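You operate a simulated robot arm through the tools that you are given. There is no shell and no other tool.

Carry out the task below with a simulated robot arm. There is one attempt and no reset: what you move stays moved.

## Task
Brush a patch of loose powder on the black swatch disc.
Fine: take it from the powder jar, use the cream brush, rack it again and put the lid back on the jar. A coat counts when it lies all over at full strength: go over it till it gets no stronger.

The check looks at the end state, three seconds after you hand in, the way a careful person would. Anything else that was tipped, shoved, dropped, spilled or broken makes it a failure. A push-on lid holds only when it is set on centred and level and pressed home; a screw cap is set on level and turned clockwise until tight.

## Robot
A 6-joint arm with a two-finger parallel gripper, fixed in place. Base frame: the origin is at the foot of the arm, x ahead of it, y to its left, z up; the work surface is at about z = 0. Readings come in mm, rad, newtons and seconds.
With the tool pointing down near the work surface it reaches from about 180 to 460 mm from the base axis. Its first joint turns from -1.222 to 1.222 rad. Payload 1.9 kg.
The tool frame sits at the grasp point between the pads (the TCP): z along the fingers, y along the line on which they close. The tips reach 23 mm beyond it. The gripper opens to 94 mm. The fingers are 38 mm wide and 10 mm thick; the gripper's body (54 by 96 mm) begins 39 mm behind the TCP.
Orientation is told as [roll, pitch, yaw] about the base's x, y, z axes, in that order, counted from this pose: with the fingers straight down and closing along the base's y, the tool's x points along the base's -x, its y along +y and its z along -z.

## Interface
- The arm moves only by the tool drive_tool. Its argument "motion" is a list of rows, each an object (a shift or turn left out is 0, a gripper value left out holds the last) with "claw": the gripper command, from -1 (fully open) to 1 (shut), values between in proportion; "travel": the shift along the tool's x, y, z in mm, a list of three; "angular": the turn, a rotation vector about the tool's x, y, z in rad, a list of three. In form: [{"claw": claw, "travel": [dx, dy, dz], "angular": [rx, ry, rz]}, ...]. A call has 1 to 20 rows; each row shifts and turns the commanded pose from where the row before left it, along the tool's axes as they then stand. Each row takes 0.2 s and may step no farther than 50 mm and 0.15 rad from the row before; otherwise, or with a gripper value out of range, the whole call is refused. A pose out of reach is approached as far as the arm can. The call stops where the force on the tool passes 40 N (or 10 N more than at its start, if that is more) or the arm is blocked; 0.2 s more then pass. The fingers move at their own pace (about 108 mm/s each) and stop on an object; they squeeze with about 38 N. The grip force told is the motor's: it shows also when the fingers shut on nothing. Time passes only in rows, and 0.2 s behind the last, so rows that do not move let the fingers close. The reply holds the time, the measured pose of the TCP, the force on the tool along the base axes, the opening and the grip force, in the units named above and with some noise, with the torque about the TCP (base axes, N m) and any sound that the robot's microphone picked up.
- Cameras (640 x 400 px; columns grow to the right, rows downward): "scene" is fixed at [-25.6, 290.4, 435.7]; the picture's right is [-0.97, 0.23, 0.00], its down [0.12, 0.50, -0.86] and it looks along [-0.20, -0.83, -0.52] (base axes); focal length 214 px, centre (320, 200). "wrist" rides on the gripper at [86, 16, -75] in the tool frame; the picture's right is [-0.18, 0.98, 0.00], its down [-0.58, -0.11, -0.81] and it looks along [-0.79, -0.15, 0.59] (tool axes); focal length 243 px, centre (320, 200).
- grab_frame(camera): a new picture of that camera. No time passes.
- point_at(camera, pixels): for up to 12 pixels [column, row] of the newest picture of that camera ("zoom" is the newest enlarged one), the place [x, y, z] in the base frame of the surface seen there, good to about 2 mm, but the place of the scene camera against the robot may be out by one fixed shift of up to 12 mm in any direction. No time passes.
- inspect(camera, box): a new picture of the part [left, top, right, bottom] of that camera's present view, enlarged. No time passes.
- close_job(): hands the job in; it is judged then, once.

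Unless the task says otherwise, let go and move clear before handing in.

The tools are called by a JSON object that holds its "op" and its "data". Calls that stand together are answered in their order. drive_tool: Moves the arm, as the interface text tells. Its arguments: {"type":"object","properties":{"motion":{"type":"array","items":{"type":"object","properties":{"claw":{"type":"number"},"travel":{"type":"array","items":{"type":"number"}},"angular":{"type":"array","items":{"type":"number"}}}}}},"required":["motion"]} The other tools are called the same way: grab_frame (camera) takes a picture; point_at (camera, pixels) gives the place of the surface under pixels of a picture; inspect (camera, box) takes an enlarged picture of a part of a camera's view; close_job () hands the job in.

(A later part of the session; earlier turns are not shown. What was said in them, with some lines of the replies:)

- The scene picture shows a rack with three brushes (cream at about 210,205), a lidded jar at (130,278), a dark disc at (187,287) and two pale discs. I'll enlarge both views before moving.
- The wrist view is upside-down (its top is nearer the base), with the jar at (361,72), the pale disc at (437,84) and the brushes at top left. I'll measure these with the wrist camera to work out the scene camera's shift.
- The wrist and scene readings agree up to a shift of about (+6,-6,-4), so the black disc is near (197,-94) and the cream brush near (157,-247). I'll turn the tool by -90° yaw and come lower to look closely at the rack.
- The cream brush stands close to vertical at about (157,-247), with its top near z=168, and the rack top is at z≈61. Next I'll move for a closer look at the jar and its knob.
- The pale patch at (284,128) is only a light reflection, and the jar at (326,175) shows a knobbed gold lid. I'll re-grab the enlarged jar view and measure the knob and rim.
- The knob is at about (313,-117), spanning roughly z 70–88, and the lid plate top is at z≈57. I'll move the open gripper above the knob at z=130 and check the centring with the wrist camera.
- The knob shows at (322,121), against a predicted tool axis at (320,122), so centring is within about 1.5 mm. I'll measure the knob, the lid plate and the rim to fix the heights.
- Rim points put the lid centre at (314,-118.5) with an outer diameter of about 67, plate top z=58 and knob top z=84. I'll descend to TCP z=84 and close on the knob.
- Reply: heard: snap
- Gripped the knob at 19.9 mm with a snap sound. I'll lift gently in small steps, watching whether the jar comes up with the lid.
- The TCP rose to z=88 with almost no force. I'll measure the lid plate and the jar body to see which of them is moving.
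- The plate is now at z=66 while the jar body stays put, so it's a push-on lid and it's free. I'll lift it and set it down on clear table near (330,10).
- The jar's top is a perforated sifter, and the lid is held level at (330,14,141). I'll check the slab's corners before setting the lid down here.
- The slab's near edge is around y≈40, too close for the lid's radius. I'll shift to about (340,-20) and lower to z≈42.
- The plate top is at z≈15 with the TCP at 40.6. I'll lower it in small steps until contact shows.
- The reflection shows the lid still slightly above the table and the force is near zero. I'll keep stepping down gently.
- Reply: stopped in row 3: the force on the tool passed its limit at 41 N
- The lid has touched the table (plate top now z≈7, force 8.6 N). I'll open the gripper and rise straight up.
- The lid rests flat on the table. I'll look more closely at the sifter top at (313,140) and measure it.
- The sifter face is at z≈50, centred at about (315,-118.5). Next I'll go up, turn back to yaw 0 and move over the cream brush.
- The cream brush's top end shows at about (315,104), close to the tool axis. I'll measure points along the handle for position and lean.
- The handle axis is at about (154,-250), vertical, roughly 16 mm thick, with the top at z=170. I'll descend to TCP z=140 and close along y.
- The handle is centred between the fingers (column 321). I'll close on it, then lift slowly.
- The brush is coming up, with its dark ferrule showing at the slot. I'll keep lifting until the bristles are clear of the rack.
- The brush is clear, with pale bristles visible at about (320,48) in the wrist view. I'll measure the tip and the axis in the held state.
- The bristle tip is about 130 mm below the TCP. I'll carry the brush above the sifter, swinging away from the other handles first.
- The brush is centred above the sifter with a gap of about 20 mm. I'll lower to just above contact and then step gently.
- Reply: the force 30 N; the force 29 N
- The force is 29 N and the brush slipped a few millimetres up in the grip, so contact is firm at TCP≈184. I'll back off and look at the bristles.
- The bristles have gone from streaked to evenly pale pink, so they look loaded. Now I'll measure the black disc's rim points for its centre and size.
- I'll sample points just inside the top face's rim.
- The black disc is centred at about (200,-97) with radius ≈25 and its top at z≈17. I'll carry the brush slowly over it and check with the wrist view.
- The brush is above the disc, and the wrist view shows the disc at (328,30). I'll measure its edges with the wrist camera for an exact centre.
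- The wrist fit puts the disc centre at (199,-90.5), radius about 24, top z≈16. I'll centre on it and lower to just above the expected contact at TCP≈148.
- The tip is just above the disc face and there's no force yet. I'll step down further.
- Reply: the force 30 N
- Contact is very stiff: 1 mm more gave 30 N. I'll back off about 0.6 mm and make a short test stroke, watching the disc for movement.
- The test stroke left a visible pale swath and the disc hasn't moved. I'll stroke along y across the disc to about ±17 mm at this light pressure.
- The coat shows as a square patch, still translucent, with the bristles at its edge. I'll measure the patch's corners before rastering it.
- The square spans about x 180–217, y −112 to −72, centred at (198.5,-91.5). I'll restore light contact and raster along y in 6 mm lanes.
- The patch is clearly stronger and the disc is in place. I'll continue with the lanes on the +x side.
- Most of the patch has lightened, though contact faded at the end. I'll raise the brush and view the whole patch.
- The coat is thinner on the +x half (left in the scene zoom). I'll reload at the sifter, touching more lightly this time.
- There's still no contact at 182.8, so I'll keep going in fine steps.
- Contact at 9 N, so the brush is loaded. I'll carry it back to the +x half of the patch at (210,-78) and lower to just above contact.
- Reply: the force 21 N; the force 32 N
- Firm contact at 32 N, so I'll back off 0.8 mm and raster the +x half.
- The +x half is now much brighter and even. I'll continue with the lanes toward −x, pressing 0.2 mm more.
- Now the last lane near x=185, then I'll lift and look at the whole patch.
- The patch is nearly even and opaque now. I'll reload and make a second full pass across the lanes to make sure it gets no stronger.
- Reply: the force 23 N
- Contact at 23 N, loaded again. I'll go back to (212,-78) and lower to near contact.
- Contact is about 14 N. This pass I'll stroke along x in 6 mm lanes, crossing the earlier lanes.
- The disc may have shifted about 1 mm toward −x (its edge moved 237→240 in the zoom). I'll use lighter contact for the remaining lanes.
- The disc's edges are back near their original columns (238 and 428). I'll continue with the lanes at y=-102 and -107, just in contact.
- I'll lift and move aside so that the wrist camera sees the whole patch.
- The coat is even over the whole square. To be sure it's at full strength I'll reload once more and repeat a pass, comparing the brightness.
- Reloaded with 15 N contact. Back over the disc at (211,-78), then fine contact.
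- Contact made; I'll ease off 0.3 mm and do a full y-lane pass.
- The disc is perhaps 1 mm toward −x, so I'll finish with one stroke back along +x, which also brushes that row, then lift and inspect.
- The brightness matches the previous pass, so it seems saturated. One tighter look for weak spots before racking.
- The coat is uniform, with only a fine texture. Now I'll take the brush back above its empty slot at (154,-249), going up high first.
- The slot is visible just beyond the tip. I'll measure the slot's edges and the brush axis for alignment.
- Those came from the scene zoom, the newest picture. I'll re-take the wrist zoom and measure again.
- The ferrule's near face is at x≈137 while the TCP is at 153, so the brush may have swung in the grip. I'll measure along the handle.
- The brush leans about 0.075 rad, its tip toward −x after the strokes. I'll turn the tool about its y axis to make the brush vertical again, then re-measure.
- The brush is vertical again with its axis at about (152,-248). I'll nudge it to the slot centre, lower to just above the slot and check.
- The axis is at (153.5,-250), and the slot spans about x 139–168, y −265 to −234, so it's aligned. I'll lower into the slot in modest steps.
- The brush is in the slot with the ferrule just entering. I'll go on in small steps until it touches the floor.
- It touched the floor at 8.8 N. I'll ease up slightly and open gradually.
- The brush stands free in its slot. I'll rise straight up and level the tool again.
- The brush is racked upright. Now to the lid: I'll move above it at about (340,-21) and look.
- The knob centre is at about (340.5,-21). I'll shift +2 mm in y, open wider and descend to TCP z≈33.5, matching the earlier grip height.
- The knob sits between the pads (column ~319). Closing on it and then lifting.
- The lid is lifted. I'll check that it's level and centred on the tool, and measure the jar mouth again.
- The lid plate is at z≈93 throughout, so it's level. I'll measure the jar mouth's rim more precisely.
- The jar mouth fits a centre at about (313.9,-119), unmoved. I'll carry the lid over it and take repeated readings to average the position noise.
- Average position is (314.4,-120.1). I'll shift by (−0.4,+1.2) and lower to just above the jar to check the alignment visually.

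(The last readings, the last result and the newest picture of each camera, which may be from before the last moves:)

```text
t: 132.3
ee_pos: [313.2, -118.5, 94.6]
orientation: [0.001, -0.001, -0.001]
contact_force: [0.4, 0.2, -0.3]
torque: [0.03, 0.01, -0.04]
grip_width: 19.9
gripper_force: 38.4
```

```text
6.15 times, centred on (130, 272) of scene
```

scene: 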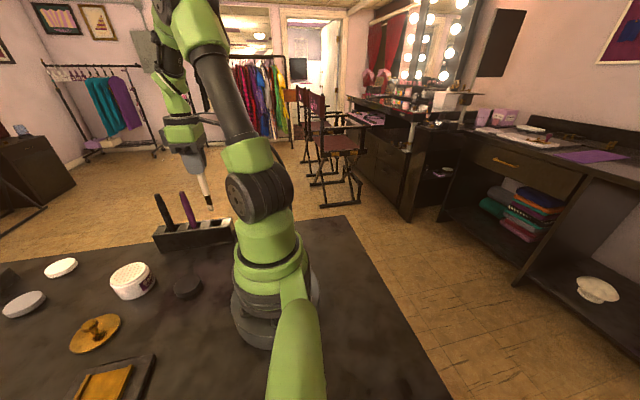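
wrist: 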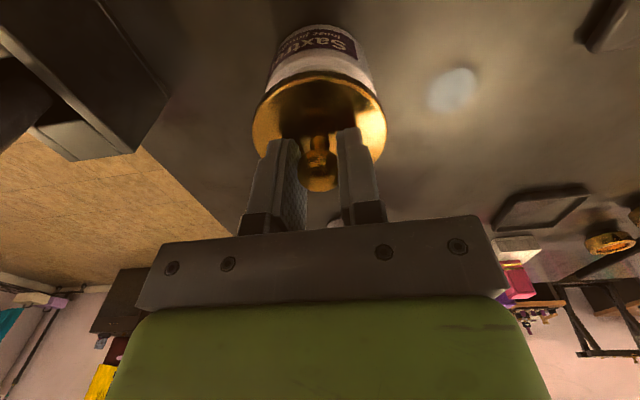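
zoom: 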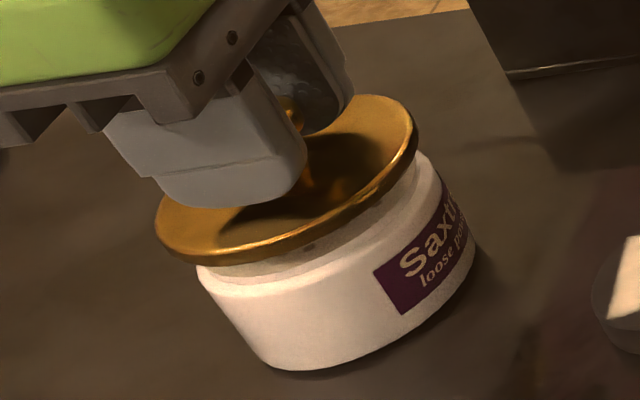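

The lid is concentric with the jar in both views. I'll lower it and press home in small steps.

{"op": "drive_tool", "data": {"motion": [{"travel": [0, 0, 3]}, {"travel": [0, 0, 3]}, {}]}}

{"op": "drive_tool", "data": {"motion": [{"travel": [0, 0, 1]}, {}]}}

{"op": "drive_tool", "data": {"motion": [{"travel": [0, 0, 1]}, {}]}}

{"op": "drive_tool", "data": {"motion": [{"travel": [0, 0, 1]}, {}]}}

{"op": "inspect", "data": {"camera": "scene", "box": [90, 240, 170, 305]}}

```text
t: 133.1
ee_pos: [314.8, -117.7, 88.2]
orientation: [-0.001, -0.002, -0.002]
contact_force: [-0.7, 0.3, -0.4]
torque: [-0.02, -0.01, 0.01]
grip_width: 19.9
gripper_force: 38.2
```

```text
t: 133.7
ee_pos: [314.0, -117.7, 87.3]
orientation: [-0.001, -0.004, -0.001]
contact_force: [0.0, 0.5, -0.2]
torque: [-0.01, 0.01, -0.02]
grip_width: 19.8
gripper_force: 38.0
```

```text
t: 134.3
ee_pos: [314.1, -117.7, 86.1]
orientation: [0.0, -0.003, -0.004]
contact_force: [-0.5, 0.2, -1.1]
torque: [0.0, -0.01, 0.04]
grip_width: 19.8
gripper_force: 37.9
```

```text
t: 134.9
ee_pos: [313.6, -118.9, 84.5]
orientation: [0.001, -0.003, -0.004]
contact_force: [0.6, 0.6, 0.8]
torque: [-0.01, -0.01, 0.0]
grip_width: 20.0
gripper_force: 37.9
```

```text
6.15 times, centred on (130, 272) of scene
```

zoom: 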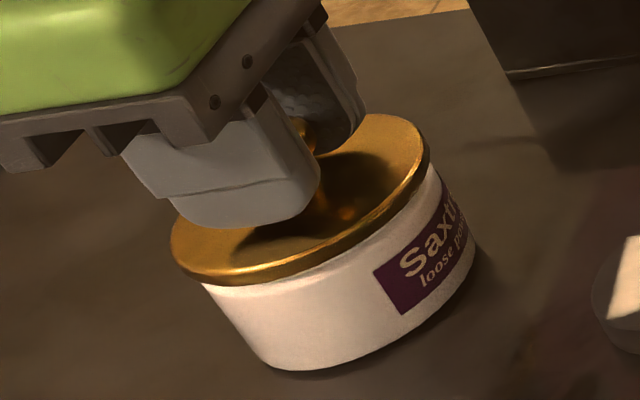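

The lid is nearly down with no resistance yet. I'll press on in fine steps, listening for the snap.

{"op": "drive_tool", "data": {"motion": [{"travel": [0, 0, 0.7]}, {}]}}

{"op": "drive_tool", "data": {"motion": [{"travel": [0, 0, 0.7]}, {}]}}

{"op": "drive_tool", "data": {"motion": [{"travel": [0, 0, 0.7]}, {}]}}

```text
t: 135.4
ee_pos: [314.0, -116.7, 83.8]
orientation: [0.0, 0.0, -0.003]
contact_force: [-2.6, 1.3, 4.2]
torque: [0.01, -0.04, 0.02]
grip_width: 20.0
gripper_force: 38.0
heard: snap
stopped in row 2: the force on the tool passed its limit at 42 N (the readings are from after the stop); the commanded pose is now the measured one
```

```text
t: 136.2
ee_pos: [314.6, -118.1, 85.6]
orientation: [0.0, -0.001, -0.007]
contact_force: [-1.9, 0.4, 5.1]
torque: [0.0, -0.05, 0.04]
grip_width: 20.0
gripper_force: 37.6
stopped in row 2: the force on the tool passed its limit at 41 N (the readings are from after the stop); the commanded pose is now the measured one
```

```text
t: 136.8
ee_pos: [313.9, -118.6, 85.3]
orientation: [0.002, -0.002, -0.007]
contact_force: [-2.5, 1.6, 4.4]
torque: [-0.01, -0.03, 0.0]
grip_width: 19.7
gripper_force: 37.8
stopped in row 2: the force on the tool passed its limit at 42 N (the readings are from after the stop); the commanded pose is now the measured one
```

A snap sounded and it now resists at 40 N, so it's home. I'll release, then check that the lid is level at z≈58.

{"op": "drive_tool", "data": {"motion": [{"claw": 0.5}, {"claw": 0.3}, {"claw": 0.1}, {"claw": -0.2}, {}, {"travel": [0, 0, -10]}, {"travel": [0, 0, -20]}, {"travel": [0, 0, -30]}, {}, {}]}}

{"op": "grab_frame", "data": {"camera": "wrist"}}

{"op": "inspect", "data": {"camera": "scene", "box": [90, 240, 170, 305]}}

{"op": "inspect", "data": {"camera": "wrist", "box": [230, 10, 410, 150]}}

{"op": "point_at", "data": {"camera": "wrist", "pixels": [[275, 90], [370, 90], [320, 60], [290, 70], [350, 70], [295, 110], [350, 110]]}}

```text
t: 139.0
ee_pos: [313.9, -118.6, 144.6]
orientation: [0.003, -0.001, -0.008]
contact_force: [-0.5, -0.1, -0.5]
torque: [-0.03, -0.01, -0.01]
grip_width: 56.3
gripper_force: 0.0
```

```text
taken
```

wrist: 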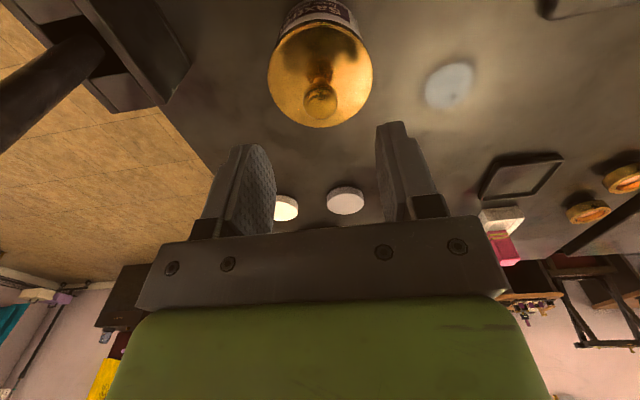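

```text
6.15 times, centred on (130, 272) of scene
```

zoom: 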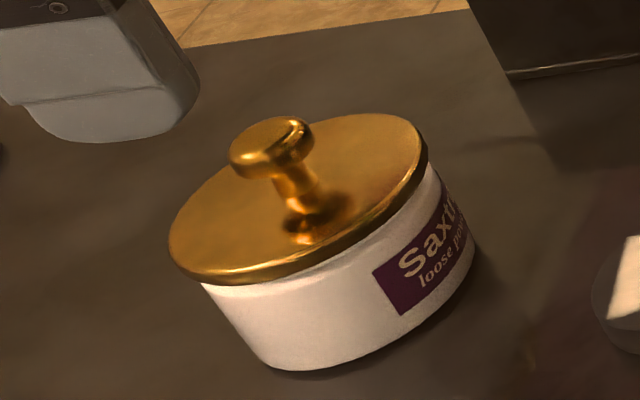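

```text
2.86 times, centred on (320, 80) of wrist
```

zoom: 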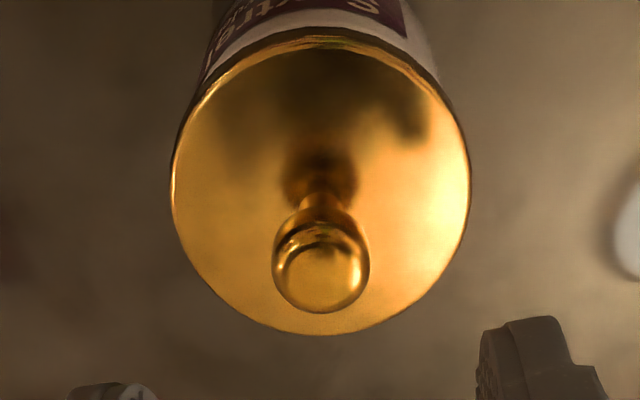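

```text
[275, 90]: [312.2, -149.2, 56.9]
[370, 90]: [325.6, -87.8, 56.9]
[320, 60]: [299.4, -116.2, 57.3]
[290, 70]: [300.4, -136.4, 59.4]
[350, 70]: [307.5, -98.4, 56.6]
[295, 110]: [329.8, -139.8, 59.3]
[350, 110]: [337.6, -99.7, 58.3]
```

The lid sits level at z≈58 and centred. I'll move up and clear, then look over the whole table.

{"op": "drive_tool", "data": {"motion": [{"travel": [0, 0, -40]}, {"travel": [0, 0, -40]}, {"travel": [0, 0, -40]}, {"travel": [0, 40, -20]}, {"travel": [0, 40, -20]}, {"travel": [0, 40, 0]}, {}, {}]}}

{"op": "grab_frame", "data": {"camera": "scene"}}

{"op": "inspect", "data": {"camera": "scene", "box": [80, 170, 260, 310]}}

{"op": "inspect", "data": {"camera": "scene", "box": [0, 240, 240, 400]}}

{"op": "grab_frame", "data": {"camera": "wrist"}}

```text
t: 140.8
ee_pos: [317.6, 2.7, 306.4]
orientation: [0.002, 0.0, -0.007]
contact_force: [0.0, -0.1, -0.2]
torque: [0.01, 0.02, 0.0]
grip_width: 56.4
gripper_force: 0.0
```

```text
taken
```

scene: 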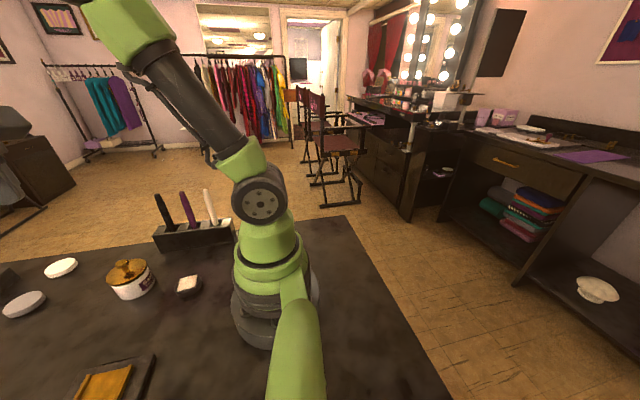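

```text
2.86 times, centred on (170, 240) of scene
```

zoom: 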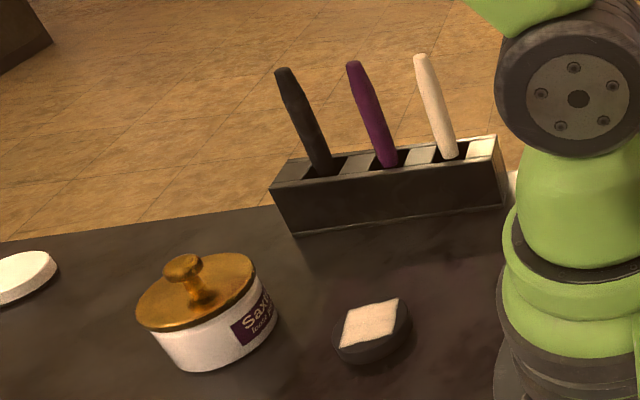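

```text
2.50 times, centred on (120, 320) of scene
```

zoom: 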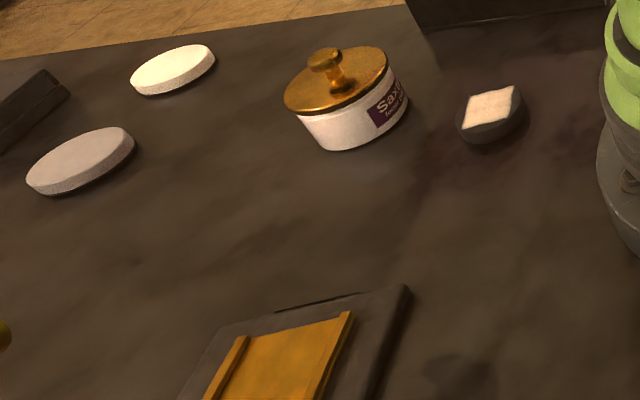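

```text
taken
```

wrist: 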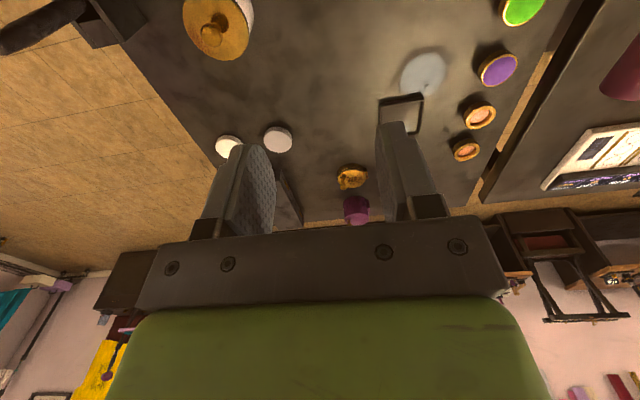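

The patch at (188,283) is even, the cream brush is back upright in its slot, the lid is home on the jar, and I see no spills or anything else displaced. The gripper is empty and clear, so I'm handing in.

{"op": "close_job", "data": {}}

```text
The job is handed in.
```

I brushed the powder patch onto the black disc, put the cream brush back in its slot and pressed the lid back on the jar. I've handed the job in, but no verdict has come back yet.

- **Coat:** It's a square patch in the middle of the disc, and it looks even all over. I loaded the brush four times, and the last full pass made it no brighter.
- **Disc:** The strokes moved it by about 1 mm. It was still in view and flat at the end.
- **Brush:** It stands upright in its own slot, like the other two. It slid a few millimetres and leaned in the grip while brushing, so I straightened it before racking.
- **Lid:** It snapped on, then resisted at about 40 N. It sits level and centred, at the same height as at the start.
- **Everything else:** I saw no spills in the final pictures and nothing else out of place. The gripper is empty and clear of the table.
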